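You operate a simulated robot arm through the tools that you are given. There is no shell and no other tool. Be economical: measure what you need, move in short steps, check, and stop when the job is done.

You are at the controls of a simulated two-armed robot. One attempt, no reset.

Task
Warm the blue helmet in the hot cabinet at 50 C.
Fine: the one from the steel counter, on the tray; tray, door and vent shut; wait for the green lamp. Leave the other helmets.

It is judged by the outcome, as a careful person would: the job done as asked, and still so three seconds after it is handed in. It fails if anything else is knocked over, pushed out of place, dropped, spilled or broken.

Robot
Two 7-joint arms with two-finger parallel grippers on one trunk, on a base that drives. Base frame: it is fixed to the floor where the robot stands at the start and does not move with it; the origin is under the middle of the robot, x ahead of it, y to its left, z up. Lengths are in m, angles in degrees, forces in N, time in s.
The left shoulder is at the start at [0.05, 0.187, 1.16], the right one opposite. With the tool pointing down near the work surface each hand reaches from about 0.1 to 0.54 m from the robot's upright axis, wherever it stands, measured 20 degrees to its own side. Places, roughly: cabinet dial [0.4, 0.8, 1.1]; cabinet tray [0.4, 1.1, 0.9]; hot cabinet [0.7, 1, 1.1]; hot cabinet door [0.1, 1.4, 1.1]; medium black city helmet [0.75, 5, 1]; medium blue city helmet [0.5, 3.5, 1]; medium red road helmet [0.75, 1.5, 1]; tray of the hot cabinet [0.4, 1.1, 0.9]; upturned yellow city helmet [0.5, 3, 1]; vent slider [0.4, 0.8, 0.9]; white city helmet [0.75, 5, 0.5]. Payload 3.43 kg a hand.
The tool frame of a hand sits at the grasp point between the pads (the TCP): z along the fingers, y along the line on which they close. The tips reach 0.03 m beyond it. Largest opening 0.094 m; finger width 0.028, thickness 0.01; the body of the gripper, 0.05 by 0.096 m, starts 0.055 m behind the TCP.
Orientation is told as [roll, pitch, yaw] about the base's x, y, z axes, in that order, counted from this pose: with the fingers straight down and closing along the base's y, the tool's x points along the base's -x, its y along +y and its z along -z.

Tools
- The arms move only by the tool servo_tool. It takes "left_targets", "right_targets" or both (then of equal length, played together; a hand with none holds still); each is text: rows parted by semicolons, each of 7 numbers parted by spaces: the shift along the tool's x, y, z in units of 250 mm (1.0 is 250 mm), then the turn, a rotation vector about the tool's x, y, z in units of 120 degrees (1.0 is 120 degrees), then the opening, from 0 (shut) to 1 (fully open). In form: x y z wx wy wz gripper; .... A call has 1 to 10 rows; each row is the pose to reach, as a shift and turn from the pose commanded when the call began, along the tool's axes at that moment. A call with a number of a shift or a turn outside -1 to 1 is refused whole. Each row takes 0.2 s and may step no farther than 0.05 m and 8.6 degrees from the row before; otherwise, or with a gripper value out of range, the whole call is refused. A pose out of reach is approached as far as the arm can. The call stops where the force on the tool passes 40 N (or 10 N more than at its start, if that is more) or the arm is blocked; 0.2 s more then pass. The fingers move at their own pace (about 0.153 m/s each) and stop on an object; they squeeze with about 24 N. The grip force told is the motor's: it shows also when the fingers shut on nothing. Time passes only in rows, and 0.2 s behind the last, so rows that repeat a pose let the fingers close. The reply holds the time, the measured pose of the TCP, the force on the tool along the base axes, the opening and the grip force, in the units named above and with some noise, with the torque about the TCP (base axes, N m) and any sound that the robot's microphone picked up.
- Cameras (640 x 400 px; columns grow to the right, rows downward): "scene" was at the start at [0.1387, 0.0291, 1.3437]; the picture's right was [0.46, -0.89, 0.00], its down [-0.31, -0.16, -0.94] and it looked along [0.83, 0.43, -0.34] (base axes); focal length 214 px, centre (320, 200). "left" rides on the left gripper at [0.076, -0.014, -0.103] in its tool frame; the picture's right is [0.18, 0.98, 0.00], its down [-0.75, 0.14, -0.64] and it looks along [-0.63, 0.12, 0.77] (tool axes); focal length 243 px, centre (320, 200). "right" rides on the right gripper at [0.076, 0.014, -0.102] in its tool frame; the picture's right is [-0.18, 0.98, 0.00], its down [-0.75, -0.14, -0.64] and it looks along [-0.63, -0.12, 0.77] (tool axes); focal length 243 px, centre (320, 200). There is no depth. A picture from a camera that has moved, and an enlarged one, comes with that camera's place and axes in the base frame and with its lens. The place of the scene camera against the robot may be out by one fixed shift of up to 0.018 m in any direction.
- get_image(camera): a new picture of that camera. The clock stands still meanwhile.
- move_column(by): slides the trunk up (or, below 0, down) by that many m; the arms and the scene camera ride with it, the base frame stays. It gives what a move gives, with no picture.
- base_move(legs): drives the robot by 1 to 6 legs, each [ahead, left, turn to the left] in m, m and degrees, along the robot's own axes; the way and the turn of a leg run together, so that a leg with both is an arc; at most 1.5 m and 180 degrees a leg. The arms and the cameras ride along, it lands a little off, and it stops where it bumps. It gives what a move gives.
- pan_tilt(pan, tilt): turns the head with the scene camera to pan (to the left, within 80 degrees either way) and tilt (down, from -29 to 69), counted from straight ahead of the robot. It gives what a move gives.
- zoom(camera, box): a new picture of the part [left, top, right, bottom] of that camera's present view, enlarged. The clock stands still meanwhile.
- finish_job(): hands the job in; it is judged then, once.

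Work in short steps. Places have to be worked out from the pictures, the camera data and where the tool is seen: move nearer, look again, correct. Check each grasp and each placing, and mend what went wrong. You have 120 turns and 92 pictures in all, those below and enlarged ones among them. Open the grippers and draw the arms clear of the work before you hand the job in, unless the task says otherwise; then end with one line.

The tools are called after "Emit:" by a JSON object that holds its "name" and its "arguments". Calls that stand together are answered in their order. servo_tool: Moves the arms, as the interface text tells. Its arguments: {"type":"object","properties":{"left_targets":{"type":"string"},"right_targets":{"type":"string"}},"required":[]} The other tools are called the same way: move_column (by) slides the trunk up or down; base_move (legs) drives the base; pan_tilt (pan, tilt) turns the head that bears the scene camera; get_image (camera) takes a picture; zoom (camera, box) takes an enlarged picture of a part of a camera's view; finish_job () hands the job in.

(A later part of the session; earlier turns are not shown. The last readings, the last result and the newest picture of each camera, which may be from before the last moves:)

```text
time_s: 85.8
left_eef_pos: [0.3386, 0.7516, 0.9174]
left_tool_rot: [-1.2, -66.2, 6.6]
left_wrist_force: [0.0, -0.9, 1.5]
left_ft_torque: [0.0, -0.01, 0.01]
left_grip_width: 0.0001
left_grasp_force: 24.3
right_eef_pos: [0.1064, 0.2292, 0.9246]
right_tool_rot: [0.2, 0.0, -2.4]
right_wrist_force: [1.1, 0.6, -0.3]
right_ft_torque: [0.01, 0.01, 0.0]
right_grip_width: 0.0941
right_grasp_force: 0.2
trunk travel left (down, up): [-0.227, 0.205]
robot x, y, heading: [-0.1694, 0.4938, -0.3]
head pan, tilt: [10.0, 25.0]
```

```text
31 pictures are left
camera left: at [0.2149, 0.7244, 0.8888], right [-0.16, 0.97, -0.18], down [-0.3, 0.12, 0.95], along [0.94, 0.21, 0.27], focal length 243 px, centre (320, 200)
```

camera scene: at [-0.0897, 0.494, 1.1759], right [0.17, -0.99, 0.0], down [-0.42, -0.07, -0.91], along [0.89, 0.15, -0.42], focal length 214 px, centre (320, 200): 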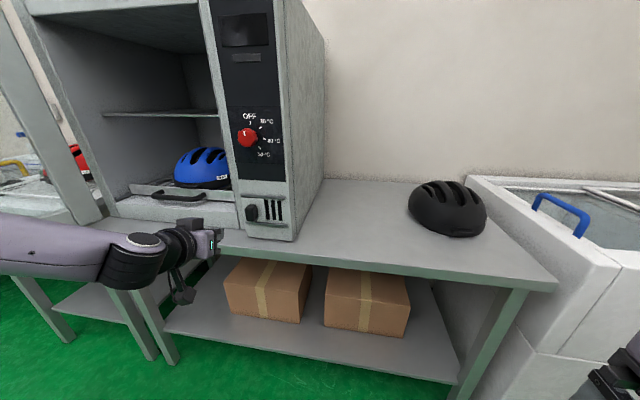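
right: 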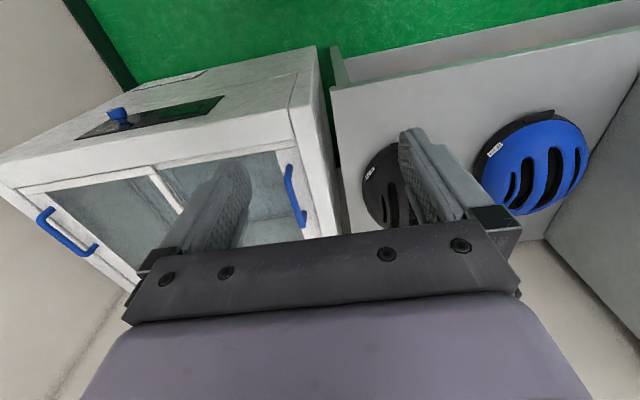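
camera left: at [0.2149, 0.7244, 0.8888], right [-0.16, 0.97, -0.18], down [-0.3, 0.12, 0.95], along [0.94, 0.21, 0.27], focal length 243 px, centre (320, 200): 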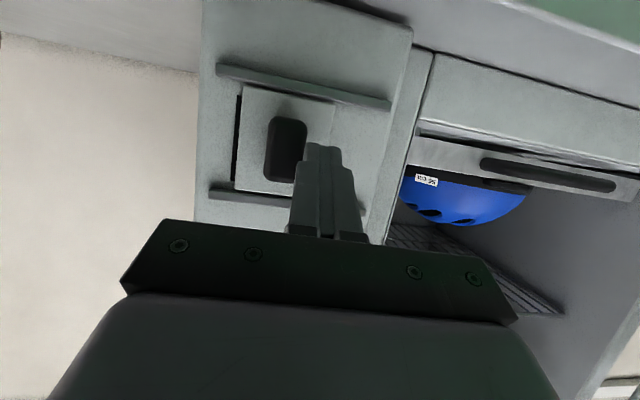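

The slider is nearly shut with a sliver of slot left. I push on to the stop.

Emit:
{"name": "servo_tool", "arguments": {"left_targets": "0 -0.02 -0.002 0 0 0 0; 0 -0.04 -0.005 0 0 0 0; 0 -0.06 -0.007 0 0 0 0; 0 -0.08 -0.009 0 0 0 0"}}

Emit:
{"name": "get_image", "arguments": {"camera": "left"}}

```text
time_s: 86.8
left_eef_pos: [0.3369, 0.7342, 0.917]
left_tool_rot: [-1.3, -66.3, 7.3]
left_wrist_force: [-8.1, 21.4, 2.0]
left_ft_torque: [0.34, 0.04, 0.53]
left_grip_width: 0.0
left_grasp_force: 23.9
right_eef_pos: [0.1055, 0.2315, 0.9247]
right_tool_rot: [0.1, 0.0, -2.2]
right_wrist_force: [0.6, 0.8, -0.8]
right_ft_torque: [-0.02, -0.02, 0.0]
right_grip_width: 0.094
right_grasp_force: 0.0
trunk travel left (down, up): [-0.227, 0.205]
robot x, y, heading: [-0.1727, 0.4886, -0.4]
head pan, tilt: [10.0, 25.0]
```

```text
30 pictures are left
camera left: at [0.2143, 0.707, 0.8894], right [-0.18, 0.97, -0.18], down [-0.3, 0.12, 0.95], along [0.94, 0.22, 0.27], focal length 243 px, centre (320, 200)
```

left: 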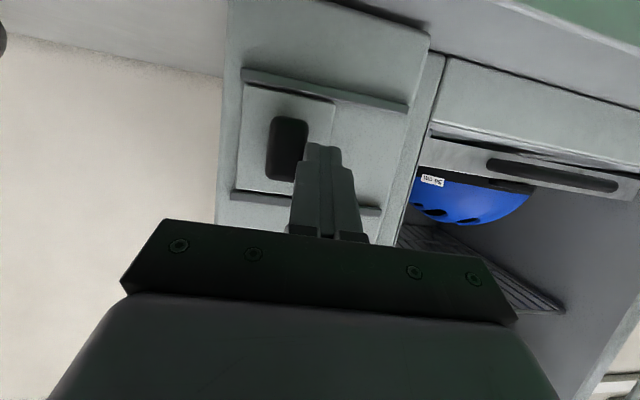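

The vent is shut (firm stop, no slot visible). Next is the dial: a horizontal hand should be possible with the shoulder low and the hand raised. I back off, then raise the hand.

Emit:
{"name": "servo_tool", "arguments": {"left_targets": "0 0.05 0 0 0 0 0; 0 0.06 -0.1 0 0 0 0"}}

Emit:
{"name": "base_move", "arguments": {"legs": [[-0.28, 0, 0]]}}

Emit:
{"name": "servo_tool", "arguments": {"left_targets": "-0.15 0 -0.063 0 0 0 0; -0.3 0 -0.126 0 0 0 0; -0.45 0 -0.19 0 0 0 0; -0.6 0 -0.25 0 0 0 0; -0.75 0 -0.315 0 0 0 0.3; -0.9 0 -0.38 0 0 0 0.6; -0.9 0 -0.38 0 -0.07 0 0.8; -0.9 0 -0.38 0 -0.13 0 0.8; -0.9 0 -0.38 0 -0.19 0 0.8"}}

```text
time_s: 87.4
left_eef_pos: [0.3129, 0.7396, 0.929]
left_tool_rot: [-1.3, -66.3, 6.2]
left_wrist_force: [0.3, -0.5, -0.1]
left_ft_torque: [-0.01, -0.02, 0.01]
left_grip_width: 0.0
left_grasp_force: 24.0
right_eef_pos: [0.1049, 0.2291, 0.9232]
right_tool_rot: [0.2, 0.0, -2.3]
right_wrist_force: [0.4, 0.2, -0.1]
right_ft_torque: [0.0, -0.04, -0.01]
right_grip_width: 0.0942
right_grasp_force: 0.1
trunk travel left (down, up): [-0.227, 0.205]
robot x, y, heading: [-0.1693, 0.4899, -0.4]
head pan, tilt: [10.0, 25.0]
```

```text
time_s: 89.3
left_eef_pos: [0.0366, 0.7417, 0.9297]
left_tool_rot: [-1.2, -66.2, 6.4]
left_wrist_force: [0.1, 0.4, -0.1]
left_ft_torque: [0.04, 0.01, -0.01]
left_grip_width: 0.0001
left_grasp_force: 24.4
right_eef_pos: [-0.1707, 0.2318, 0.9235]
right_tool_rot: [0.2, 0.0, -2.3]
right_wrist_force: [-0.5, -0.5, 0.2]
right_ft_torque: [-0.01, 0.0, -0.05]
right_grip_width: 0.0941
right_grasp_force: 0.1
trunk travel left (down, up): [-0.227, 0.205]
robot x, y, heading: [-0.447, 0.4949, -0.4]
head pan, tilt: [10.0, 25.0]
```

```text
time_s: 91.3
left_eef_pos: [0.042, 0.7443, 1.1748]
left_tool_rot: [-32.5, -89.0, 37.8]
left_wrist_force: [0.2, -0.6, 0.5]
left_ft_torque: [0.0, 0.03, 0.0]
left_grip_width: 0.0751
left_grasp_force: 0.2
right_eef_pos: [-0.1716, 0.2324, 0.9241]
right_tool_rot: [0.3, 0.0, -2.3]
right_wrist_force: [0.8, -0.5, 0.3]
right_ft_torque: [0.01, 0.02, 0.03]
right_grip_width: 0.094
right_grasp_force: 0.0
trunk travel left (down, up): [-0.227, 0.205]
robot x, y, heading: [-0.4456, 0.4945, -0.5]
head pan, tilt: [10.0, 25.0]
```

The hand is horizontal now (z 1.175). I straighten the remaining 5° yaw, pre-rotate −75° about the tool axis for the dial, and look.

Emit:
{"name": "servo_tool", "arguments": {"left_targets": "0.08 0 0 0.022 0 0 0.8; 0.16 0 0 0.044 0 0 0.8; 0.24 0 0 0.044 0 0 0.8"}}

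Emit:
{"name": "get_image", "arguments": {"camera": "left"}}

Emit:
{"name": "servo_tool", "arguments": {"left_targets": "0 0 0 0 0 -0.07 0.8; 0 0 0 0 0 -0.14 0.8; 0 0 0 0 0 -0.21 0.8; 0 0 0 0 0 -0.28 0.8; 0 0 0 0 0 -0.35 0.8; 0 0 0 0 0 -0.42 0.8; 0 0 0 0 0 -0.49 0.8; 0 0 0 0 0 -0.56 0.8; 0 0 0 0 0 -0.63 0.8"}}

Emit:
{"name": "get_image", "arguments": {"camera": "left"}}

```text
time_s: 92.1
left_eef_pos: [0.0413, 0.7423, 1.1124]
left_tool_rot: [-34.3, -88.9, 34.2]
left_wrist_force: [0.6, -0.1, 0.1]
left_ft_torque: [0.0, 0.02, 0.01]
left_grip_width: 0.0751
left_grasp_force: 0.1
right_eef_pos: [-0.1707, 0.232, 0.924]
right_tool_rot: [0.2, 0.1, -2.2]
right_wrist_force: [-0.1, -0.5, 0.7]
right_ft_torque: [0.0, -0.01, 0.02]
right_grip_width: 0.0938
right_grasp_force: 0.0
trunk travel left (down, up): [-0.227, 0.205]
robot x, y, heading: [-0.4485, 0.4917, -0.6]
head pan, tilt: [10.0, 25.0]
```

```text
29 pictures are left
camera left: at [-0.0634, 0.728, 1.0397], right [0.0, 0.98, -0.19], down [-0.63, 0.15, 0.76], along [0.78, 0.12, 0.62], focal length 243 px, centre (320, 200)
```

left: 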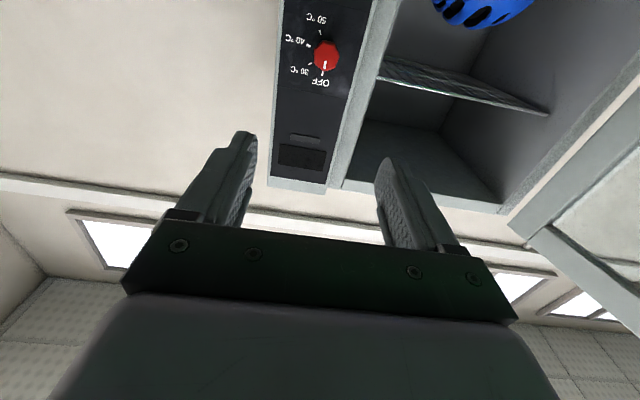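

```text
time_s: 94.1
left_eef_pos: [0.0402, 0.7454, 1.1145]
left_tool_rot: [-89.1, -13.5, 89.8]
left_wrist_force: [-0.5, 0.7, 1.1]
left_ft_torque: [-0.01, -0.01, -0.01]
left_grip_width: 0.0754
left_grasp_force: 0.0
right_eef_pos: [-0.1718, 0.2312, 0.9235]
right_tool_rot: [0.1, 0.1, -2.2]
right_wrist_force: [-0.6, -0.5, -1.0]
right_ft_torque: [0.03, -0.04, -0.02]
right_grip_width: 0.0938
right_grasp_force: 0.1
trunk travel left (down, up): [-0.227, 0.205]
robot x, y, heading: [-0.4437, 0.4934, -0.6]
head pan, tilt: [10.0, 25.0]
```

```text
28 pictures are left
camera left: at [-0.0637, 0.6675, 1.1122], right [-0.02, 0.05, -1.0], down [-0.64, 0.77, 0.05], along [0.77, 0.64, 0.02], focal length 243 px, centre (320, 200)
```

left: 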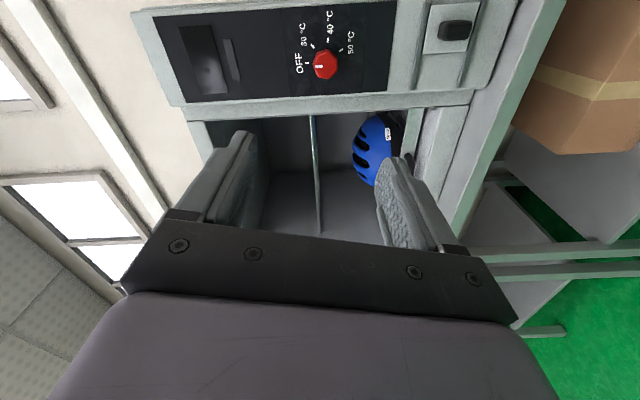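

Two views agree on the knob at about [0.36, 0.747, 1.100], and the tool axis is along +x at y 0.745. I lower 1.4 cm and drive forward 0.26.

Emit:
{"name": "move_column", "arguments": {"by": -0.014}}

Emit:
{"name": "base_move", "arguments": {"legs": [[0.25, 0.003, 0.5]]}}

Emit:
{"name": "get_image", "arguments": {"camera": "left"}}

```text
time_s: 94.8
left_eef_pos: [0.0393, 0.7445, 1.1005]
left_tool_rot: [-89.0, -13.8, 89.8]
left_wrist_force: [-0.4, 0.6, 0.2]
left_ft_torque: [0.03, 0.03, 0.01]
left_grip_width: 0.0752
left_grasp_force: 0.0
right_eef_pos: [-0.1711, 0.2317, 0.9101]
right_tool_rot: [0.2, 0.0, -2.3]
right_wrist_force: [0.1, 0.9, -0.1]
right_ft_torque: [-0.01, -0.02, 0.0]
right_grip_width: 0.0939
right_grasp_force: 0.0
trunk travel left (down, up): [-0.213, 0.219]
robot x, y, heading: [-0.4477, 0.4953, -0.5]
head pan, tilt: [10.0, 25.0]
```

```text
time_s: 96.6
left_eef_pos: [0.2896, 0.7476, 1.0991]
left_tool_rot: [-89.1, -13.8, 89.8]
left_wrist_force: [0.3, -0.2, -0.7]
left_ft_torque: [0.02, 0.01, 0.02]
left_grip_width: 0.0755
left_grasp_force: 0.1
right_eef_pos: [0.0807, 0.2325, 0.91]
right_tool_rot: [0.3, 0.0, -2.1]
right_wrist_force: [0.4, 0.0, -0.1]
right_ft_torque: [0.0, 0.02, -0.03]
right_grip_width: 0.0942
right_grasp_force: 0.0
trunk travel left (down, up): [-0.213, 0.219]
robot x, y, heading: [-0.1935, 0.491, -0.5]
head pan, tilt: [10.0, 25.0]
```

```text
27 pictures are left
camera left: at [0.1863, 0.6696, 1.0978], right [-0.02, 0.06, -1.0], down [-0.64, 0.76, 0.05], along [0.77, 0.64, 0.02], focal length 243 px, centre (320, 200)
```

left: 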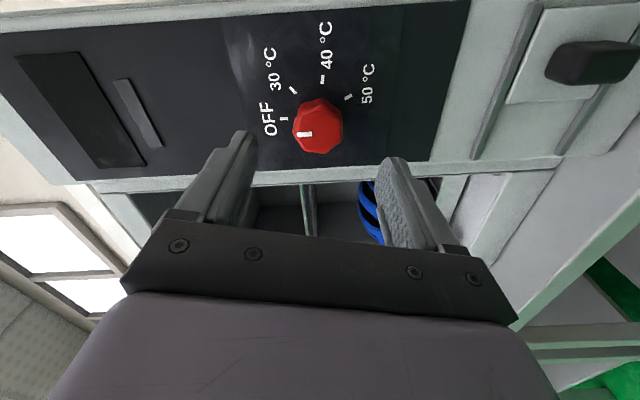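

Aligned. I advance 6 cm over the knob and close.

Emit:
{"name": "servo_tool", "arguments": {"left_targets": "0 0 0.08 0 0 0 0.8; 0 0 0.16 0 0 0 0.8; 0 0 0.23 0 0 0 0.8; 0 0 0.23 0 0 0 0.5; 0 0 0.23 0 0 0 0; 0 0 0.23 0 0 0 0"}}

Emit:
{"name": "get_image", "arguments": {"camera": "left"}}

```text
time_s: 98.0
left_eef_pos: [0.3465, 0.7475, 1.0999]
left_tool_rot: [-89.3, -14.0, 89.9]
left_wrist_force: [4.7, 0.8, 7.3]
left_ft_torque: [0.02, -0.03, -0.9]
left_grip_width: 0.04
left_grasp_force: 45.1
right_eef_pos: [0.0787, 0.2331, 0.9092]
right_tool_rot: [0.3, 0.0, -2.0]
right_wrist_force: [0.7, -0.6, 0.5]
right_ft_torque: [0.02, 0.01, 0.03]
right_grip_width: 0.0938
right_grasp_force: 0.0
trunk travel left (down, up): [-0.213, 0.219]
robot x, y, heading: [-0.1956, 0.4949, -0.4]
head pan, tilt: [10.0, 25.0]
```

```text
26 pictures are left
camera left: at [0.2441, 0.6698, 1.0969], right [-0.01, 0.06, -1.0], down [-0.64, 0.76, 0.05], along [0.77, 0.64, 0.03], focal length 243 px, centre (320, 200)
```

left: 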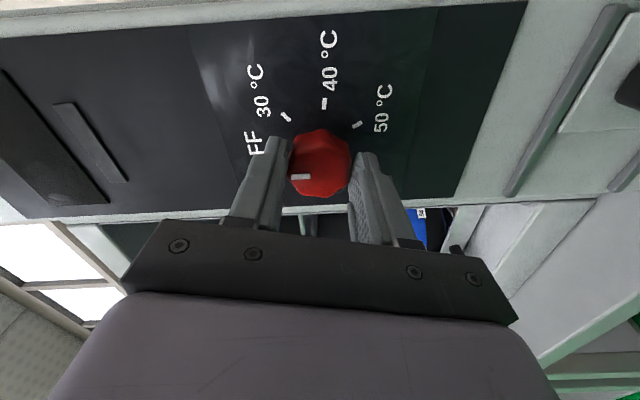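

The knob is gripped (0.040 wide). From the tick rays, 50 °C is at 149° clockwise from OFF (30 at 49°, 40 at 98°). I turn +84° first.

Emit:
{"name": "servo_tool", "arguments": {"left_targets": "0 0 0 0 0 0.07 0; 0 0 0 0 0 0.14 0; 0 0 0 0 0 0.21 0; 0 0 0 0 0 0.28 0; 0 0 0 0 0 0.35 0; 0 0 0 0 0 0.42 0; 0 0 0 0 0 0.49 0; 0 0 0 0 0 0.56 0; 0 0 0 0 0 0.63 0; 0 0 0 0 0 0.7 0"}}

Emit:
{"name": "get_image", "arguments": {"camera": "left"}}

```text
time_s: 100.2
left_eef_pos: [0.3475, 0.7527, 1.0965]
left_tool_rot: [81.7, -82.2, -81.4]
left_wrist_force: [-7.3, 17.0, -11.0]
left_ft_torque: [-0.02, -0.31, 0.76]
left_grip_width: 0.04
left_grasp_force: 45.4
right_eef_pos: [0.0808, 0.236, 0.9108]
right_tool_rot: [-0.1, 0.1, -2.2]
right_wrist_force: [0.0, 0.1, -0.1]
right_ft_torque: [0.03, 0.01, 0.03]
right_grip_width: 0.0938
right_grasp_force: 0.1
trunk travel left (down, up): [-0.213, 0.219]
robot x, y, heading: [-0.1972, 0.4959, -0.2]
head pan, tilt: [10.0, 25.0]
```

```text
25 pictures are left
camera left: at [0.2421, 0.7468, 1.0221], right [-0.01, 1.0, -0.05], down [-0.63, 0.03, 0.78], along [0.78, 0.04, 0.63], focal length 243 px, centre (320, 200)
```

left: 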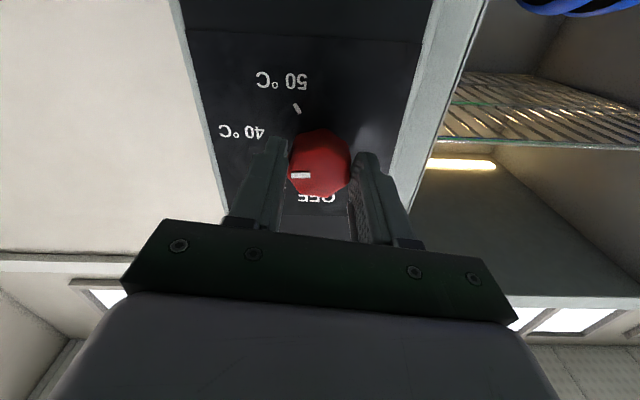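

The knob is turning with the hand and the heater light came on. I continue the remaining 66° with a small shift to ease the side force.

Emit:
{"name": "servo_tool", "arguments": {"left_targets": "0.008 0.012 0 0 0 0.07 0; 0.008 0.012 0 0 0 0.14 0; 0.008 0.012 0 0 0 0.21 0; 0.008 0.012 0 0 0 0.28 0; 0.008 0.012 0 0 0 0.35 0; 0.008 0.012 0 0 0 0.42 0; 0.008 0.012 0 0 0 0.49 0; 0.008 0.012 0 0 0 0.545 0"}}

Emit:
{"name": "get_image", "arguments": {"camera": "left"}}

```text
time_s: 102.0
left_eef_pos: [0.3464, 0.754, 1.0992]
left_tool_rot: [89.4, -16.9, -89.6]
left_wrist_force: [-3.4, 17.3, 3.3]
left_ft_torque: [-0.86, -0.45, 0.06]
left_grip_width: 0.0399
left_grasp_force: 45.0
right_eef_pos: [0.0798, 0.2354, 0.9107]
right_tool_rot: [0.0, 0.0, -2.1]
right_wrist_force: [-0.4, -0.2, -0.8]
right_ft_torque: [0.02, -0.05, 0.01]
right_grip_width: 0.0941
right_grasp_force: 0.0
trunk travel left (down, up): [-0.213, 0.219]
robot x, y, heading: [-0.1943, 0.4916, -0.5]
head pan, tilt: [10.0, 25.0]
```

```text
24 pictures are left
camera left: at [0.2427, 0.8217, 1.0653], right [0.01, 0.46, 0.89], down [-0.64, -0.68, 0.36], along [0.77, -0.57, 0.29], focal length 243 px, centre (320, 200)
```

left: 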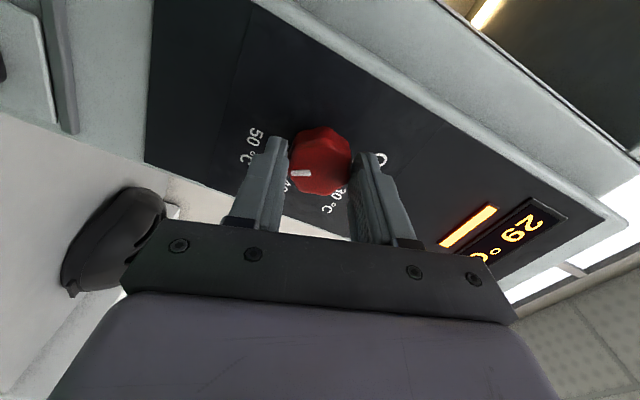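

The hand has rotated 149° in total, and the display shows 29 °C with the orange lamp lit. I release, pull back, and check where the pointer sits.

Emit:
{"name": "servo_tool", "arguments": {"left_targets": "0 0 0 0 0 0 0.5; 0 0 0 0 0 0 0.8; 0 0 -0.12 0 0 0 0.8; 0 0 -0.25 0 0 0 0.8; 0 0 -0.4 0 0 0 0.8"}}

Emit:
{"name": "base_move", "arguments": {"legs": [[-0.15, 0, 0]]}}

Emit:
{"name": "zoom", "arguments": {"camera": "scene", "box": [120, 0, 400, 260]}}

```text
time_s: 103.2
left_eef_pos: [0.2459, 0.7518, 1.1018]
left_tool_rot: [89.1, -16.8, -89.5]
left_wrist_force: [-0.1, 0.7, -0.2]
left_ft_torque: [0.02, -0.03, -0.03]
left_grip_width: 0.0752
left_grasp_force: 0.1
right_eef_pos: [0.0804, 0.2329, 0.9107]
right_tool_rot: [0.3, 0.0, -2.0]
right_wrist_force: [0.1, -0.3, 0.5]
right_ft_torque: [0.01, -0.01, -0.01]
right_grip_width: 0.0941
right_grasp_force: 0.1
trunk travel left (down, up): [-0.213, 0.219]
robot x, y, heading: [-0.1953, 0.4945, -0.6]
head pan, tilt: [10.0, 25.0]
```

```text
time_s: 104.6
left_eef_pos: [0.0971, 0.7507, 1.1006]
left_tool_rot: [89.0, -16.8, -89.7]
left_wrist_force: [-0.6, 0.3, 0.3]
left_ft_torque: [0.0, 0.02, 0.0]
left_grip_width: 0.0751
left_grasp_force: 0.0
right_eef_pos: [-0.0711, 0.2331, 0.909]
right_tool_rot: [0.3, 0.0, -2.3]
right_wrist_force: [-0.2, 0.1, 0.0]
right_ft_torque: [-0.01, 0.03, 0.0]
right_grip_width: 0.0938
right_grasp_force: 0.1
trunk travel left (down, up): [-0.213, 0.219]
robot x, y, heading: [-0.3471, 0.4955, -0.8]
head pan, tilt: [10.0, 25.0]
```

```text
1.54 times, centred on (260, 130) of scene
camera zoom: at [-0.1999, 0.498, 1.1739], right [0.16, -0.99, 0.0], down [-0.42, -0.07, -0.91], along [0.89, 0.15, -0.42], focal length 330 px, centre (412, 308)
```

zoom: 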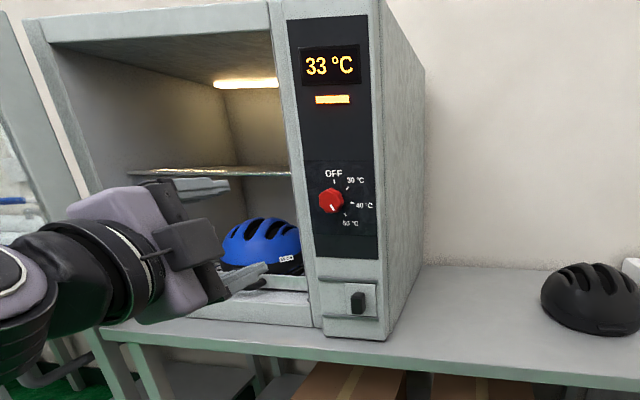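

The pointer is at 50 °C, the vent is shut, the helmet is in, and it is heating. Now the door. I close the gripper, back off and drive left, keeping the hand clear of the door's free edge at about [−0.06, 1.54].

Emit:
{"name": "servo_tool", "arguments": {"left_targets": "0 0 0 0 0 0 0; 0 0 0 0 0 0 0"}}

Emit:
{"name": "base_move", "arguments": {"legs": [[-0.4, 0, 0.8], [0, 0.9, 0]]}}

Emit:
{"name": "get_image", "arguments": {"camera": "scene"}}

```text
time_s: 105.2
left_eef_pos: [0.096, 0.7517, 1.1018]
left_tool_rot: [89.0, -16.9, -89.8]
left_wrist_force: [-0.3, -0.2, 1.0]
left_ft_torque: [0.01, 0.01, -0.02]
left_grip_width: 0.0003
left_grasp_force: 23.7
right_eef_pos: [-0.0716, 0.2331, 0.9112]
right_tool_rot: [0.2, 0.1, -2.3]
right_wrist_force: [0.3, -0.5, -0.2]
right_ft_torque: [0.0, 0.02, 0.04]
right_grip_width: 0.0939
right_grasp_force: 0.0
trunk travel left (down, up): [-0.213, 0.219]
robot x, y, heading: [-0.3458, 0.5012, -0.5]
head pan, tilt: [10.0, 25.0]
```

```text
time_s: 112.0
left_eef_pos: [-0.3019, 1.6523, 1.1017]
left_tool_rot: [88.9, -16.8, -89.9]
left_wrist_force: [0.0, 0.0, -0.2]
left_ft_torque: [-0.02, 0.04, -0.01]
left_grip_width: 0.0
left_grasp_force: 24.6
right_eef_pos: [-0.4722, 1.1372, 0.9099]
right_tool_rot: [0.2, 0.0, -2.5]
right_wrist_force: [-0.3, 0.3, -0.9]
right_ft_torque: [0.04, -0.01, 0.04]
right_grip_width: 0.094
right_grasp_force: 0.1
trunk travel left (down, up): [-0.213, 0.219]
robot x, y, heading: [-0.7461, 1.4002, -0.7]
head pan, tilt: [10.0, 25.0]
```

```text
22 pictures are left
camera scene: at [-0.5988, 1.3999, 1.1739], right [0.16, -0.99, 0.0], down [-0.42, -0.07, -0.91], along [0.89, 0.15, -0.42], focal length 214 px, centre (320, 200)
```

scene: 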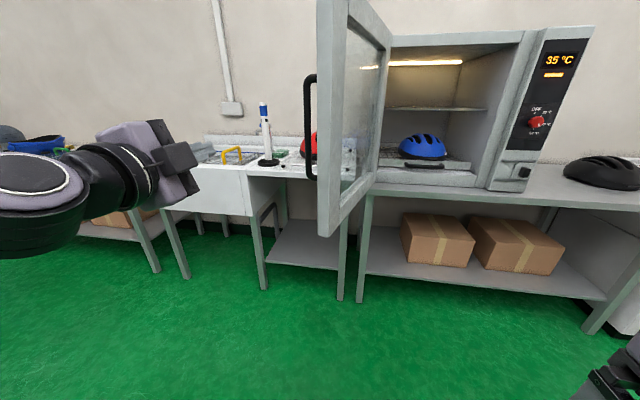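

The door's free edge is near [−0.10, 1.45] (about 108° open), with its handle on the outer side. The fist at [−0.30, 1.65] goes forward 0.24 on the outer side, clear of the handle.

Emit:
{"name": "base_move", "arguments": {"legs": [[0.23, 0.0, 0.5]]}}

Emit:
{"name": "get_image", "arguments": {"camera": "scene"}}

```text
time_s: 113.7
left_eef_pos: [-0.0799, 1.6601, 1.1012]
left_tool_rot: [89.1, -16.7, -88.7]
left_wrist_force: [0.5, -0.4, -0.2]
left_ft_torque: [0.02, 0.02, 0.04]
left_grip_width: 0.0001
left_grasp_force: 23.5
right_eef_pos: [-0.2381, 1.1419, 0.9104]
right_tool_rot: [0.3, 0.0, -1.2]
right_wrist_force: [-0.3, 0.3, -0.4]
right_ft_torque: [-0.04, 0.03, -0.01]
right_grip_width: 0.0939
right_grasp_force: 0.1
trunk travel left (down, up): [-0.213, 0.219]
robot x, y, heading: [-0.5145, 1.3972, 0.4]
head pan, tilt: [10.0, 25.0]
```

```text
21 pictures are left
camera scene: at [-0.3713, 1.4024, 1.1738], right [0.18, -0.98, 0.0], down [-0.42, -0.08, -0.91], along [0.89, 0.17, -0.42], focal length 214 px, centre (320, 200)
```

scene: 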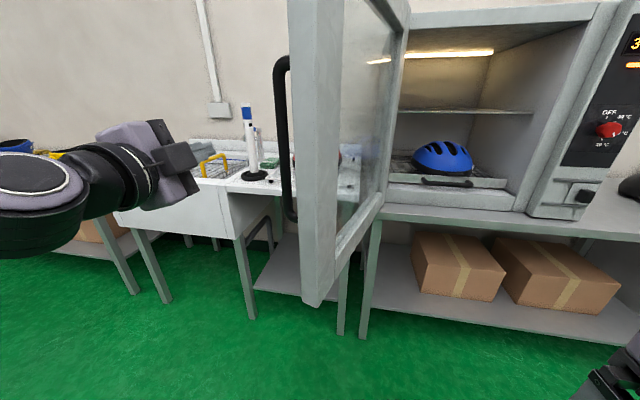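

I sweep right to swing the door, first 0.3 m.

Emit:
{"name": "base_move", "arguments": {"legs": [[0, -0.3, 0]]}}

Emit:
{"name": "get_image", "arguments": {"camera": "scene"}}

```text
time_s: 115.2
left_eef_pos: [-0.0801, 1.5129, 1.1021]
left_tool_rot: [89.0, -17.1, -87.7]
left_wrist_force: [-4.7, 1.4, 0.2]
left_ft_torque: [-0.01, -0.05, 0.09]
left_grip_width: 0.0
left_grasp_force: 23.9
right_eef_pos: [-0.2351, 0.9889, 0.9105]
right_tool_rot: [0.3, 0.1, -1.0]
right_wrist_force: [-1.1, -1.7, 0.1]
right_ft_torque: [-0.03, 0.04, -0.01]
right_grip_width: 0.0937
right_grasp_force: 0.0
trunk travel left (down, up): [-0.213, 0.219]
robot x, y, heading: [-0.5154, 1.2443, 0.4]
head pan, tilt: [10.0, 25.0]
stopped in leg 1: the force on the tool passed its limit (the readings are from after the stop); the commanded pose is now the measured one
```

```text
20 pictures are left
camera scene: at [-0.3705, 1.25, 1.174], right [0.19, -0.98, 0.0], down [-0.41, -0.08, -0.91], along [0.89, 0.17, -0.42], focal length 214 px, centre (320, 200)
```

scene: 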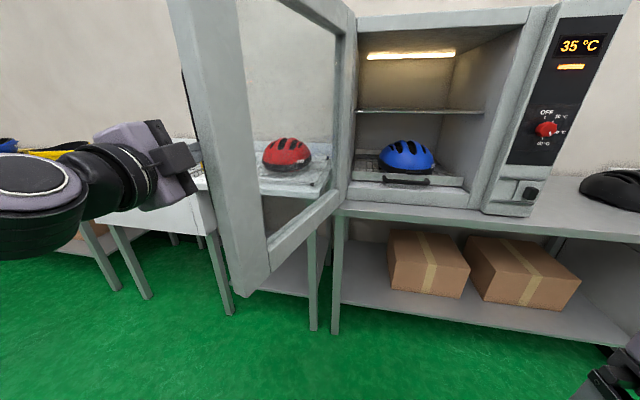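

The hand met the door handle at y ≈ 1.51 and the impact stopped the base. I push gently with the arm toward −y instead.

Emit:
{"name": "servo_tool", "arguments": {"left_targets": "-0.038 -0.012 0 0 0 0 0; -0.076 -0.023 0 0 0 0 0; -0.115 -0.035 0 0 0 0 0; -0.153 -0.047 0 0 0 0 0; -0.19 -0.058 0 0 0 0 0; -0.23 -0.07 0 0 0 0 0; -0.27 -0.082 0 0 0 0 0; -0.31 -0.094 0 0 0 0 0; -0.345 -0.105 0 0 0 0 0; -0.38 -0.116 0 0 0 0 0"}}

Emit:
{"name": "get_image", "arguments": {"camera": "scene"}}

```text
time_s: 115.8
left_eef_pos: [-0.0846, 1.5005, 1.1011]
left_tool_rot: [89.1, -17.1, -87.1]
left_wrist_force: [-19.2, 7.4, 2.7]
left_ft_torque: [0.02, -0.08, 0.48]
left_grip_width: 0.0001
left_grasp_force: 24.2
right_eef_pos: [-0.2376, 0.9914, 0.9123]
right_tool_rot: [0.3, -0.1, -0.8]
right_wrist_force: [0.1, -0.2, -0.6]
right_ft_torque: [-0.05, 0.02, 0.03]
right_grip_width: 0.094
right_grasp_force: 0.1
trunk travel left (down, up): [-0.213, 0.219]
robot x, y, heading: [-0.5189, 1.2485, 0.8]
head pan, tilt: [10.0, 25.0]
stopped in row 2 (left hand): the force on the tool passed its limit (the readings are from after the stop); the commanded pose is now the measured one
```

```text
19 pictures are left
camera scene: at [-0.3734, 1.2511, 1.1744], right [0.19, -0.98, 0.0], down [-0.41, -0.08, -0.91], along [0.89, 0.17, -0.42], focal length 214 px, centre (320, 200)
```

scene: 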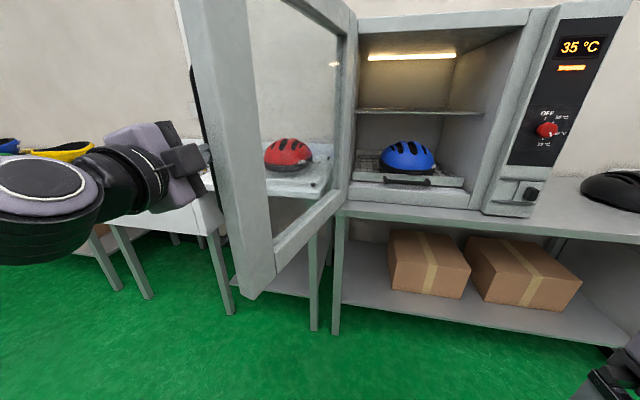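

The reaction is mostly along −x, so the tip is butting into something (the handle bar). I look through the wrist camera.

Emit:
{"name": "get_image", "arguments": {"camera": "left"}}

Emit:
{"name": "zoom", "arguments": {"camera": "scene", "box": [100, 60, 280, 240]}}

```text
18 pictures are left
camera left: at [-0.1914, 1.564, 1.0674], right [-0.01, 0.47, 0.89], down [-0.6, -0.71, 0.37], along [0.8, -0.53, 0.29], focal length 243 px, centre (320, 200)
```

left: 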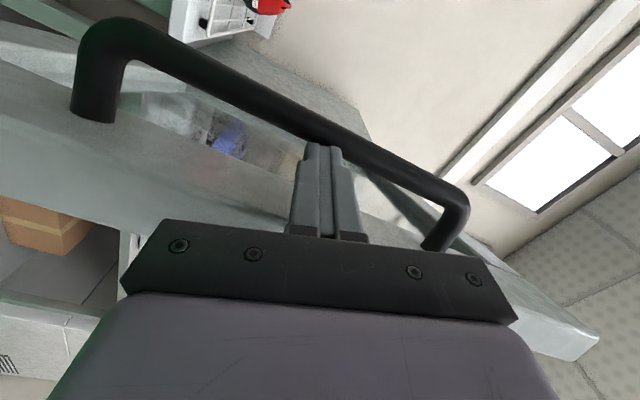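

```text
2.22 times, centred on (190, 150) of scene
camera zoom: at [-0.3734, 1.2511, 1.1744], right [0.19, -0.98, 0.0], down [-0.41, -0.08, -0.91], along [0.89, 0.17, -0.42], focal length 477 px, centre (609, 311)
```

zoom: 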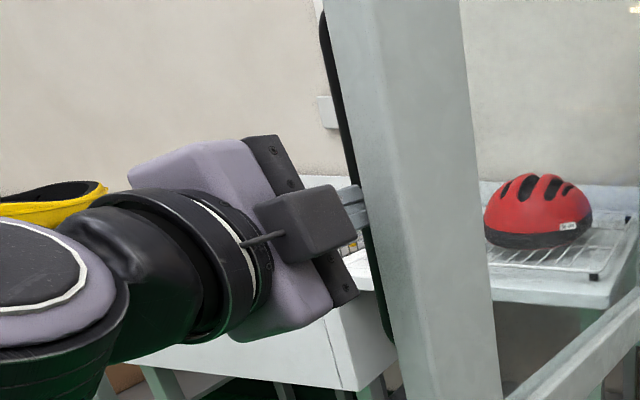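

The fingertip is butting the handle bar end-on. I move +y 4.5 cm, then forward 6 cm so the bar meets the side of the fingers, and then push −y.

Emit:
{"name": "servo_tool", "arguments": {"left_targets": "0.06 0.02 -0.04 0 0 0 0; 0.12 0.036 -0.04 0 0 0 0; 0.19 0.058 -0.02 0 0 0 0; 0.19 0.058 0.1 0 0 0 0; 0.19 0.058 0.25 0 0 0 0; 0.12 0.036 0.25 0 0 0 0; 0.06 0.018 0.25 0 0 0 0; 0.02 0.006 0.25 0 0 0 0; -0.02 -0.006 0.25 0 0 0 0; -0.06 -0.018 0.25 0 0 0 0"}}

Emit:
{"name": "get_image", "arguments": {"camera": "scene"}}

```text
time_s: 118.0
left_eef_pos: [-0.0204, 1.4846, 1.0984]
left_tool_rot: [88.8, -17.0, -87.3]
left_wrist_force: [-12.5, 2.7, -2.9]
left_ft_torque: [0.07, -0.11, -0.45]
left_grip_width: 0.0
left_grasp_force: 24.3
right_eef_pos: [-0.2368, 0.9903, 0.9102]
right_tool_rot: [0.2, 0.0, -0.9]
right_wrist_force: [0.0, -0.2, 0.1]
right_ft_torque: [0.04, -0.02, 0.0]
right_grip_width: 0.0937
right_grasp_force: 0.1
trunk travel left (down, up): [-0.213, 0.219]
robot x, y, heading: [-0.5188, 1.2459, 0.8]
head pan, tilt: [10.0, 25.0]
```

```text
16 pictures are left
camera scene: at [-0.3719, 1.2504, 1.174], right [0.19, -0.98, 0.0], down [-0.41, -0.08, -0.91], along [0.89, 0.17, -0.42], focal length 214 px, centre (320, 200)
```

scene: 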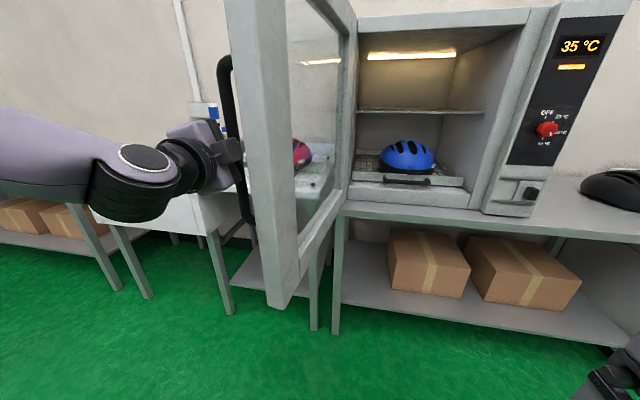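

The door is now swinging (about 100°). I keep pushing −y.

Emit:
{"name": "servo_tool", "arguments": {"left_targets": "-0.06 -0.018 0 0 0 0 0; -0.12 -0.036 0 0 0 0 0; -0.18 -0.054 0 0 0 0 0; -0.24 -0.072 0 0 0 0 0; -0.3 -0.09 0 0 0 0 0; -0.36 -0.108 0 0 0 0 0; -0.42 -0.126 0 0 0 0 0; -0.48 -0.144 0 0 0 0 0; -0.54 -0.162 0 0 0 0 0; -0.6 -0.18 0 0 0 0 0"}}

Emit:
{"name": "get_image", "arguments": {"camera": "scene"}}

```text
time_s: 118.4
left_eef_pos: [-0.0244, 1.4681, 1.0976]
left_tool_rot: [88.8, -16.9, -87.4]
left_wrist_force: [-24.2, 5.0, 3.0]
left_ft_torque: [0.02, 0.14, -0.92]
left_grip_width: 0.0
left_grasp_force: 24.8
right_eef_pos: [-0.2387, 0.9906, 0.9115]
right_tool_rot: [0.1, -0.1, -0.7]
right_wrist_force: [-0.3, -1.0, -0.3]
right_ft_torque: [-0.01, -0.02, -0.02]
right_grip_width: 0.0937
right_grasp_force: 0.1
trunk travel left (down, up): [-0.213, 0.219]
robot x, y, heading: [-0.5186, 1.2451, 1.2]
head pan, tilt: [10.0, 25.0]
stopped in row 2 (left hand): the force on the tool passed its limit (the readings are from after the stop); the commanded pose is now the measured one
```

```text
15 pictures are left
camera scene: at [-0.3745, 1.2508, 1.1745], right [0.19, -0.98, 0.0], down [-0.41, -0.08, -0.91], along [0.89, 0.17, -0.42], focal length 214 px, centre (320, 200)
```

scene: 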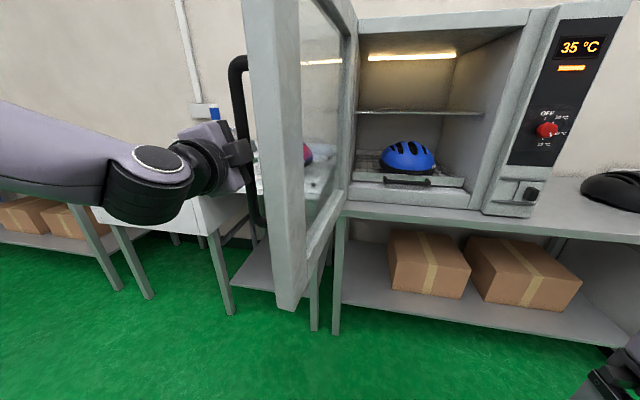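

The tip is still abutting the bar head-on. I pull back slightly, go +y 5 cm, forward 7 cm past the bar, then push −y with the finger side.

Emit:
{"name": "servo_tool", "arguments": {"left_targets": "0.0 0.0 -0.06 0 0 0 0; 0.1 0.03 -0.06 0 0 0 0; 0.2 0.06 -0.06 0 0 0 0; 0.22 0.067 0.06 0 0 0 0; 0.22 0.067 0.18 0 0 0 0; 0.22 0.067 0.28 0 0 0 0; 0.16 0.05 0.28 0 0 0 0; 0.1 0.03 0.28 0 0 0 0"}}

Emit:
{"name": "get_image", "arguments": {"camera": "left"}}

```text
time_s: 120.2
left_eef_pos: [0.0511, 1.4973, 1.0936]
left_tool_rot: [88.6, -16.9, -87.3]
left_wrist_force: [0.2, -0.4, -0.2]
left_ft_torque: [0.0, 0.02, 0.02]
left_grip_width: 0.0
left_grasp_force: 24.0
right_eef_pos: [-0.236, 0.9894, 0.9103]
right_tool_rot: [0.2, 0.1, -0.8]
right_wrist_force: [-0.1, -0.8, 0.2]
right_ft_torque: [0.01, -0.01, -0.01]
right_grip_width: 0.0943
right_grasp_force: 0.0
trunk travel left (down, up): [-0.213, 0.219]
robot x, y, heading: [-0.5159, 1.2479, 1.0]
head pan, tilt: [10.0, 25.0]
```

```text
14 pictures are left
camera left: at [-0.0561, 1.5617, 1.0617], right [0.0, 0.46, 0.89], down [-0.61, -0.71, 0.37], along [0.8, -0.54, 0.28], focal length 243 px, centre (320, 200)
```

left: 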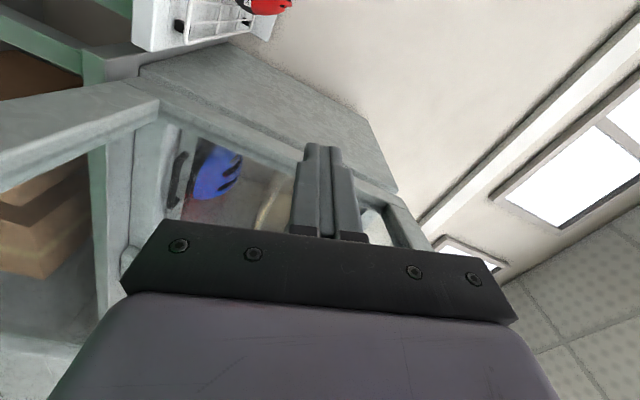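

The finger is now past the bar, on the outer side. I push −y.

Emit:
{"name": "servo_tool", "arguments": {"left_targets": "-0.06 -0.018 0 0 0 0 0; -0.12 -0.036 0 0 0 0 0; -0.18 -0.054 0 0 0 0 0; -0.24 -0.072 0 0 0 0 0; -0.3 -0.09 0 0 0 0 0; -0.36 -0.108 0 0 0 0 0; -0.42 -0.126 0 0 0 0 0; -0.48 -0.144 0 0 0 0 0; -0.54 -0.162 0 0 0 0 0; -0.6 -0.18 0 0 0 0 0"}}

Emit:
{"name": "get_image", "arguments": {"camera": "scene"}}

```text
time_s: 122.4
left_eef_pos: [0.0442, 1.38, 1.0955]
left_tool_rot: [88.6, -16.9, -87.3]
left_wrist_force: [0.1, -0.4, 0.6]
left_ft_torque: [0.01, 0.02, -0.01]
left_grip_width: 0.0
left_grasp_force: 24.0
left hand out of reach, approached as far as the arm can: row 8, 9, 10
right_eef_pos: [-0.2361, 0.9904, 0.9099]
right_tool_rot: [0.2, 0.2, -0.8]
right_wrist_force: [-0.1, -0.6, 0.4]
right_ft_torque: [-0.01, -0.03, 0.01]
right_grip_width: 0.0938
right_grasp_force: 0.1
trunk travel left (down, up): [-0.213, 0.219]
robot x, y, heading: [-0.5188, 1.2452, 0.9]
head pan, tilt: [10.0, 25.0]
```

```text
13 pictures are left
camera scene: at [-0.371, 1.2503, 1.1739], right [0.19, -0.98, 0.0], down [-0.42, -0.08, -0.91], along [0.89, 0.17, -0.42], focal length 214 px, centre (320, 200)
```

scene: 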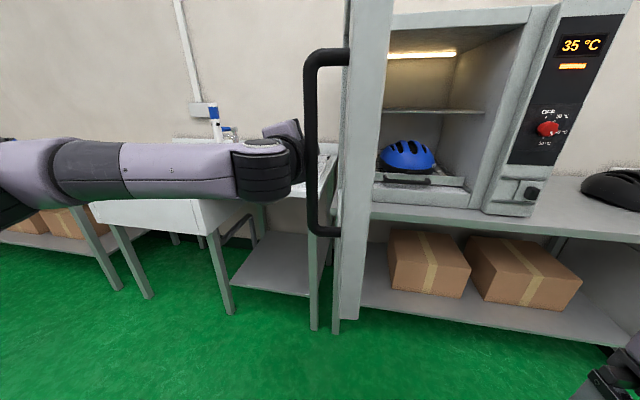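

The door is at about 90° and moves freely. I continue by driving right 0.25.

Emit:
{"name": "base_move", "arguments": {"legs": [[0, -0.25, 0]]}}

Emit:
{"name": "get_image", "arguments": {"camera": "scene"}}

```text
time_s: 123.8
left_eef_pos: [0.0517, 1.2535, 1.095]
left_tool_rot: [88.7, -17.0, -85.4]
left_wrist_force: [6.7, 2.8, -2.2]
left_ft_torque: [0.24, -0.48, 0.07]
left_grip_width: 0.0001
left_grasp_force: 23.9
right_eef_pos: [-0.2327, 0.8521, 0.9105]
right_tool_rot: [0.2, 0.1, -0.6]
right_wrist_force: [0.3, -0.3, 0.1]
right_ft_torque: [0.0, -0.01, 0.01]
right_grip_width: 0.0942
right_grasp_force: 0.0
trunk travel left (down, up): [-0.213, 0.219]
robot x, y, heading: [-0.5158, 1.1067, 1.2]
head pan, tilt: [10.0, 25.0]
stopped in leg 1: the robot was blocked; the commanded pose is now the measured one
```

```text
12 pictures are left
camera scene: at [-0.3674, 1.1122, 1.1737], right [0.19, -0.98, 0.0], down [-0.42, -0.08, -0.91], along [0.89, 0.17, -0.42], focal length 214 px, centre (320, 200)
```

scene: 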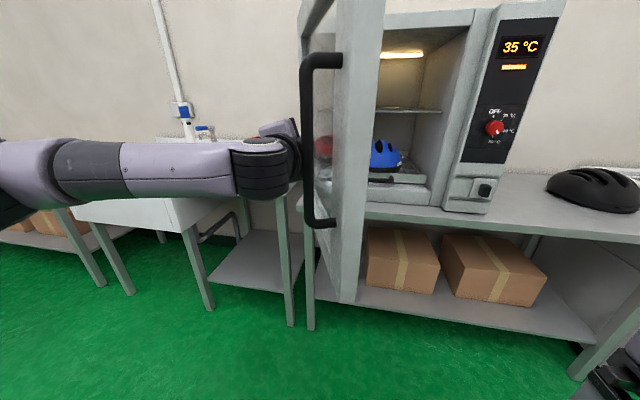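

Something jams at about 80°, probably the thick wrist against the handle bar. I free the hand by backing out along −x and look again.

Emit:
{"name": "base_move", "arguments": {"legs": [[0, 0.03, 0], [-0.3, 0, -1.2]]}}

Emit:
{"name": "get_image", "arguments": {"camera": "scene"}}

```text
time_s: 126.3
left_eef_pos: [-0.252, 1.2669, 1.0975]
left_tool_rot: [88.9, -17.1, -87.0]
left_wrist_force: [-0.2, 0.4, -0.9]
left_ft_torque: [0.02, -0.01, 0.0]
left_grip_width: 0.0001
left_grasp_force: 23.7
right_eef_pos: [-0.5424, 0.8731, 0.9098]
right_tool_rot: [0.1, 0.1, -1.8]
right_wrist_force: [0.2, 0.1, -0.7]
right_ft_torque: [0.0, 0.0, 0.02]
right_grip_width: 0.0939
right_grasp_force: 0.0
trunk travel left (down, up): [-0.213, 0.219]
robot x, y, heading: [-0.8135, 1.1325, -0.4]
head pan, tilt: [10.0, 25.0]
```

```text
11 pictures are left
camera scene: at [-0.6722, 1.136, 1.1739], right [0.17, -0.99, 0.0], down [-0.42, -0.07, -0.91], along [0.89, 0.15, -0.42], focal length 214 px, centre (320, 200)
```

scene: 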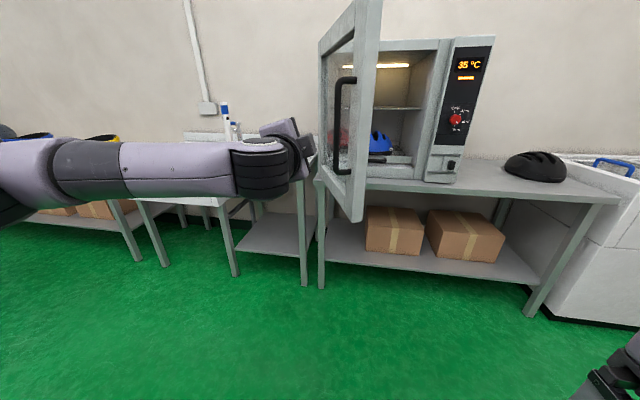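

The door is now at about 70°, with its free edge near [−0.09, 1.12] and the outer face toward us. I steer the fingertip along the arc of the outer frame near the free edge.

Emit:
{"name": "base_move", "arguments": {"legs": [[0.142, -0.092, 0], [0.05, -0.135, 0], [0.05, -0.07, 0]]}}

Emit:
{"name": "get_image", "arguments": {"camera": "scene"}}

```text
time_s: 129.4
left_eef_pos: [-0.0017, 0.966, 1.0964]
left_tool_rot: [88.7, -17.2, -86.9]
left_wrist_force: [-0.3, -0.2, 0.4]
left_ft_torque: [-0.01, 0.01, 0.02]
left_grip_width: 0.0001
left_grasp_force: 23.6
right_eef_pos: [-0.2922, 0.573, 0.9098]
right_tool_rot: [0.3, 0.0, -1.9]
right_wrist_force: [-0.1, -0.8, -0.3]
right_ft_torque: [-0.01, -0.03, 0.01]
right_grip_width: 0.0939
right_grasp_force: 0.2
trunk travel left (down, up): [-0.213, 0.219]
robot x, y, heading: [-0.5691, 0.8325, -0.0]
head pan, tilt: [10.0, 25.0]
```

```text
10 pictures are left
camera scene: at [-0.4227, 0.8354, 1.1739], right [0.17, -0.99, 0.0], down [-0.42, -0.07, -0.91], along [0.89, 0.15, -0.42], focal length 214 px, centre (320, 200)
```

scene: 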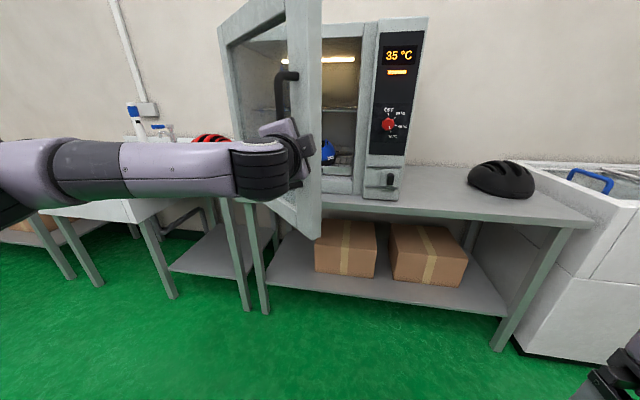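

Working well: the door is at about 50°. I continue along the arc.

Emit:
{"name": "base_move", "arguments": {"legs": [[0.06, -0.052, 0], [0.07, -0.04, 0], [0.075, -0.02, 0]]}}

Emit:
{"name": "get_image", "arguments": {"camera": "scene"}}

```text
time_s: 131.8
left_eef_pos: [0.2057, 0.857, 1.0965]
left_tool_rot: [88.8, -17.1, -86.9]
left_wrist_force: [0.0, 0.0, -0.5]
left_ft_torque: [0.01, -0.02, -0.01]
left_grip_width: 0.0
left_grasp_force: 24.5
right_eef_pos: [-0.0835, 0.4623, 0.9091]
right_tool_rot: [0.4, 0.0, -1.6]
right_wrist_force: [0.3, -0.7, -0.1]
right_ft_torque: [0.0, 0.0, 0.0]
right_grip_width: 0.0941
right_grasp_force: 0.1
trunk travel left (down, up): [-0.213, 0.219]
robot x, y, heading: [-0.3609, 0.72, -0.1]
head pan, tilt: [10.0, 25.0]
```

```text
9 pictures are left
camera scene: at [-0.2149, 0.7244, 1.1738], right [0.17, -0.99, 0.0], down [-0.42, -0.07, -0.91], along [0.89, 0.16, -0.42], focal length 214 px, centre (320, 200)
```

scene: 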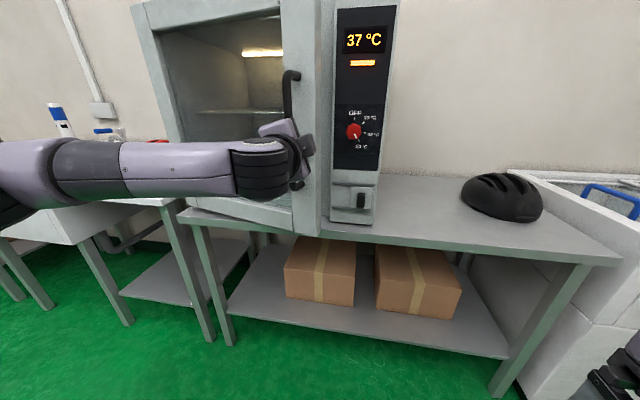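

Nearly shut. I push straight forward, finishing with the arm for force sensing.

Emit:
{"name": "base_move", "arguments": {"legs": [[0.06, 0, 0]]}}

Emit:
{"name": "servo_tool", "arguments": {"left_targets": "0 0 0.06 0 0 0 0; 0 0 0.12 0 0 0 0; 0 0 0.18 0 0 0 0; 0 0 0.24 0 0 0 0; 0 0 0.3 0 0 0 0; 0 0 0.36 0 0 0 0; 0 0 0.42 0 0 0 0"}}

Emit:
{"name": "get_image", "arguments": {"camera": "scene"}}

```text
time_s: 132.7
left_eef_pos: [0.264, 0.8539, 1.0958]
left_tool_rot: [88.8, -16.9, -87.2]
left_wrist_force: [-3.9, -14.2, -4.9]
left_ft_torque: [0.04, -0.06, 0.17]
left_grip_width: 0.0
left_grasp_force: 23.8
right_eef_pos: [-0.0261, 0.4597, 0.9099]
right_tool_rot: [0.4, 0.1, -1.8]
right_wrist_force: [0.0, 0.0, 0.0]
right_ft_torque: [0.01, 0.01, 0.01]
right_grip_width: 0.094
right_grasp_force: 0.0
trunk travel left (down, up): [-0.213, 0.219]
robot x, y, heading: [-0.3026, 0.7201, -0.2]
head pan, tilt: [10.0, 25.0]
```

```text
time_s: 133.4
left_eef_pos: [0.2875, 0.8447, 1.0956]
left_tool_rot: [88.7, -16.5, -89.9]
left_wrist_force: [-3.3, -9.3, 0.8]
left_ft_torque: [0.11, -0.04, 0.08]
left_grip_width: 0.0
left_grasp_force: 24.3
left hand out of reach, approached as far as the arm can: row 2, 3
right_eef_pos: [-0.0286, 0.4601, 0.9095]
right_tool_rot: [0.3, 0.1, -1.9]
right_wrist_force: [-0.6, 0.1, 0.5]
right_ft_torque: [0.02, -0.03, -0.01]
right_grip_width: 0.0939
right_grasp_force: 0.1
trunk travel left (down, up): [-0.213, 0.219]
robot x, y, heading: [-0.2979, 0.7205, -0.2]
head pan, tilt: [10.0, 25.0]
stopped in row 3 (left hand): the force on the tool passed its limit (the readings are from after the stop); the commanded pose is now the measured one
```

```text
8 pictures are left
camera scene: at [-0.1575, 0.7224, 1.1741], right [0.17, -0.99, 0.0], down [-0.42, -0.07, -0.91], along [0.89, 0.15, -0.42], focal length 214 px, centre (320, 200)
```

scene: 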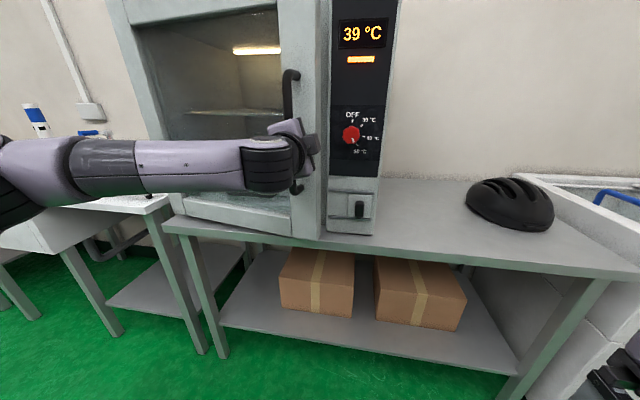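

The finger is wedged beside the handle bar. I back off, shift +y 2 cm, and push squarely on the bar.

Emit:
{"name": "base_move", "arguments": {"legs": [[-0.07, 0, 0], [0, 0.02, 0], [0.05, 0, 0]]}}

Emit:
{"name": "zoom", "arguments": {"camera": "scene", "box": [220, 30, 400, 250]}}

```text
time_s: 135.4
left_eef_pos: [0.2616, 0.8519, 1.0953]
left_tool_rot: [88.9, -16.3, -91.9]
left_wrist_force: [-1.9, -2.9, 0.8]
left_ft_torque: [0.0, 0.0, 0.03]
left_grip_width: 0.0002
left_grasp_force: 23.9
right_eef_pos: [-0.051, 0.4759, 0.9104]
right_tool_rot: [0.4, 0.1, -2.2]
right_wrist_force: [-0.5, 0.1, 0.3]
right_ft_torque: [-0.02, -0.01, 0.02]
right_grip_width: 0.0939
right_grasp_force: 0.0
trunk travel left (down, up): [-0.213, 0.219]
robot x, y, heading: [-0.3251, 0.7374, -0.4]
head pan, tilt: [10.0, 25.0]
stopped in leg 3: the force on the tool passed its limit (the readings are from after the stop); the commanded pose is now the measured one
```

```text
1.82 times, centred on (310, 140) of scene
camera zoom: at [-0.1789, 0.7407, 1.1739], right [0.16, -0.99, 0.0], down [-0.42, -0.07, -0.91], along [0.89, 0.15, -0.42], focal length 390 px, centre (338, 309)
```

zoom: 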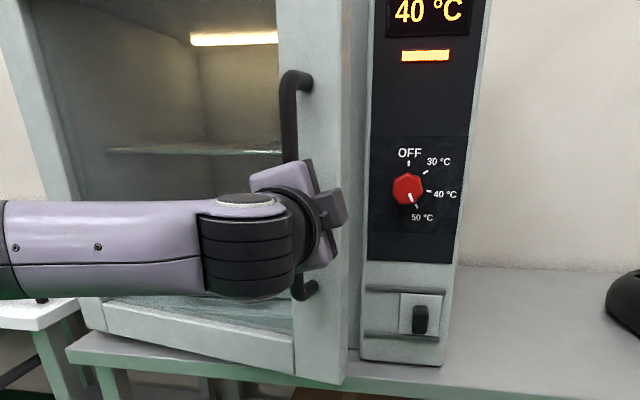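

The tip now bears on the bar with the door slightly ajar. I push in short base steps.

Emit:
{"name": "base_move", "arguments": {"legs": [[0.02, 0, 0], [0.02, 0, 0], [0.02, 0, 0]]}}

Emit:
{"name": "zoom", "arguments": {"camera": "scene", "box": [140, 0, 400, 250]}}

```text
time_s: 137.2
left_eef_pos: [0.3158, 0.8366, 1.0965]
left_tool_rot: [89.1, -15.9, -94.1]
left_wrist_force: [-0.6, -3.3, -0.6]
left_ft_torque: [0.01, 0.0, 0.04]
left_grip_width: 0.0
left_grasp_force: 24.0
right_eef_pos: [0.0076, 0.4755, 0.9096]
right_tool_rot: [0.4, 0.0, -2.3]
right_wrist_force: [0.8, 0.0, -0.1]
right_ft_torque: [0.01, -0.04, -0.01]
right_grip_width: 0.0938
right_grasp_force: 0.0
trunk travel left (down, up): [-0.213, 0.219]
robot x, y, heading: [-0.2699, 0.735, -0.7]
head pan, tilt: [10.0, 25.0]
stopped in leg 3: the force on the tool passed its limit (the readings are from after the stop); the commanded pose is now the measured one
```

```text
1.60 times, centred on (270, 125) of scene
camera zoom: at [-0.1202, 0.7392, 1.1739], right [0.16, -0.99, 0.0], down [-0.42, -0.07, -0.91], along [0.89, 0.15, -0.42], focal length 343 px, centre (400, 320)
```

zoom: 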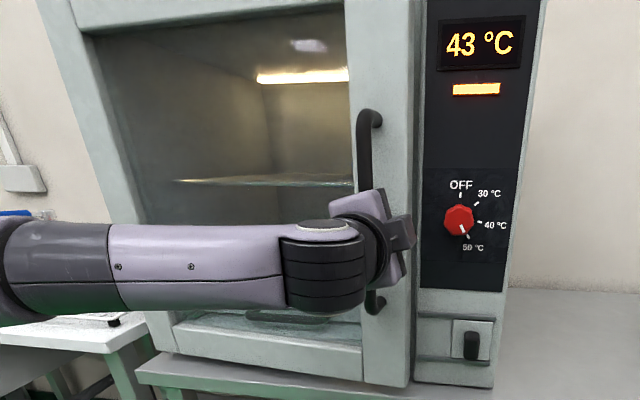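

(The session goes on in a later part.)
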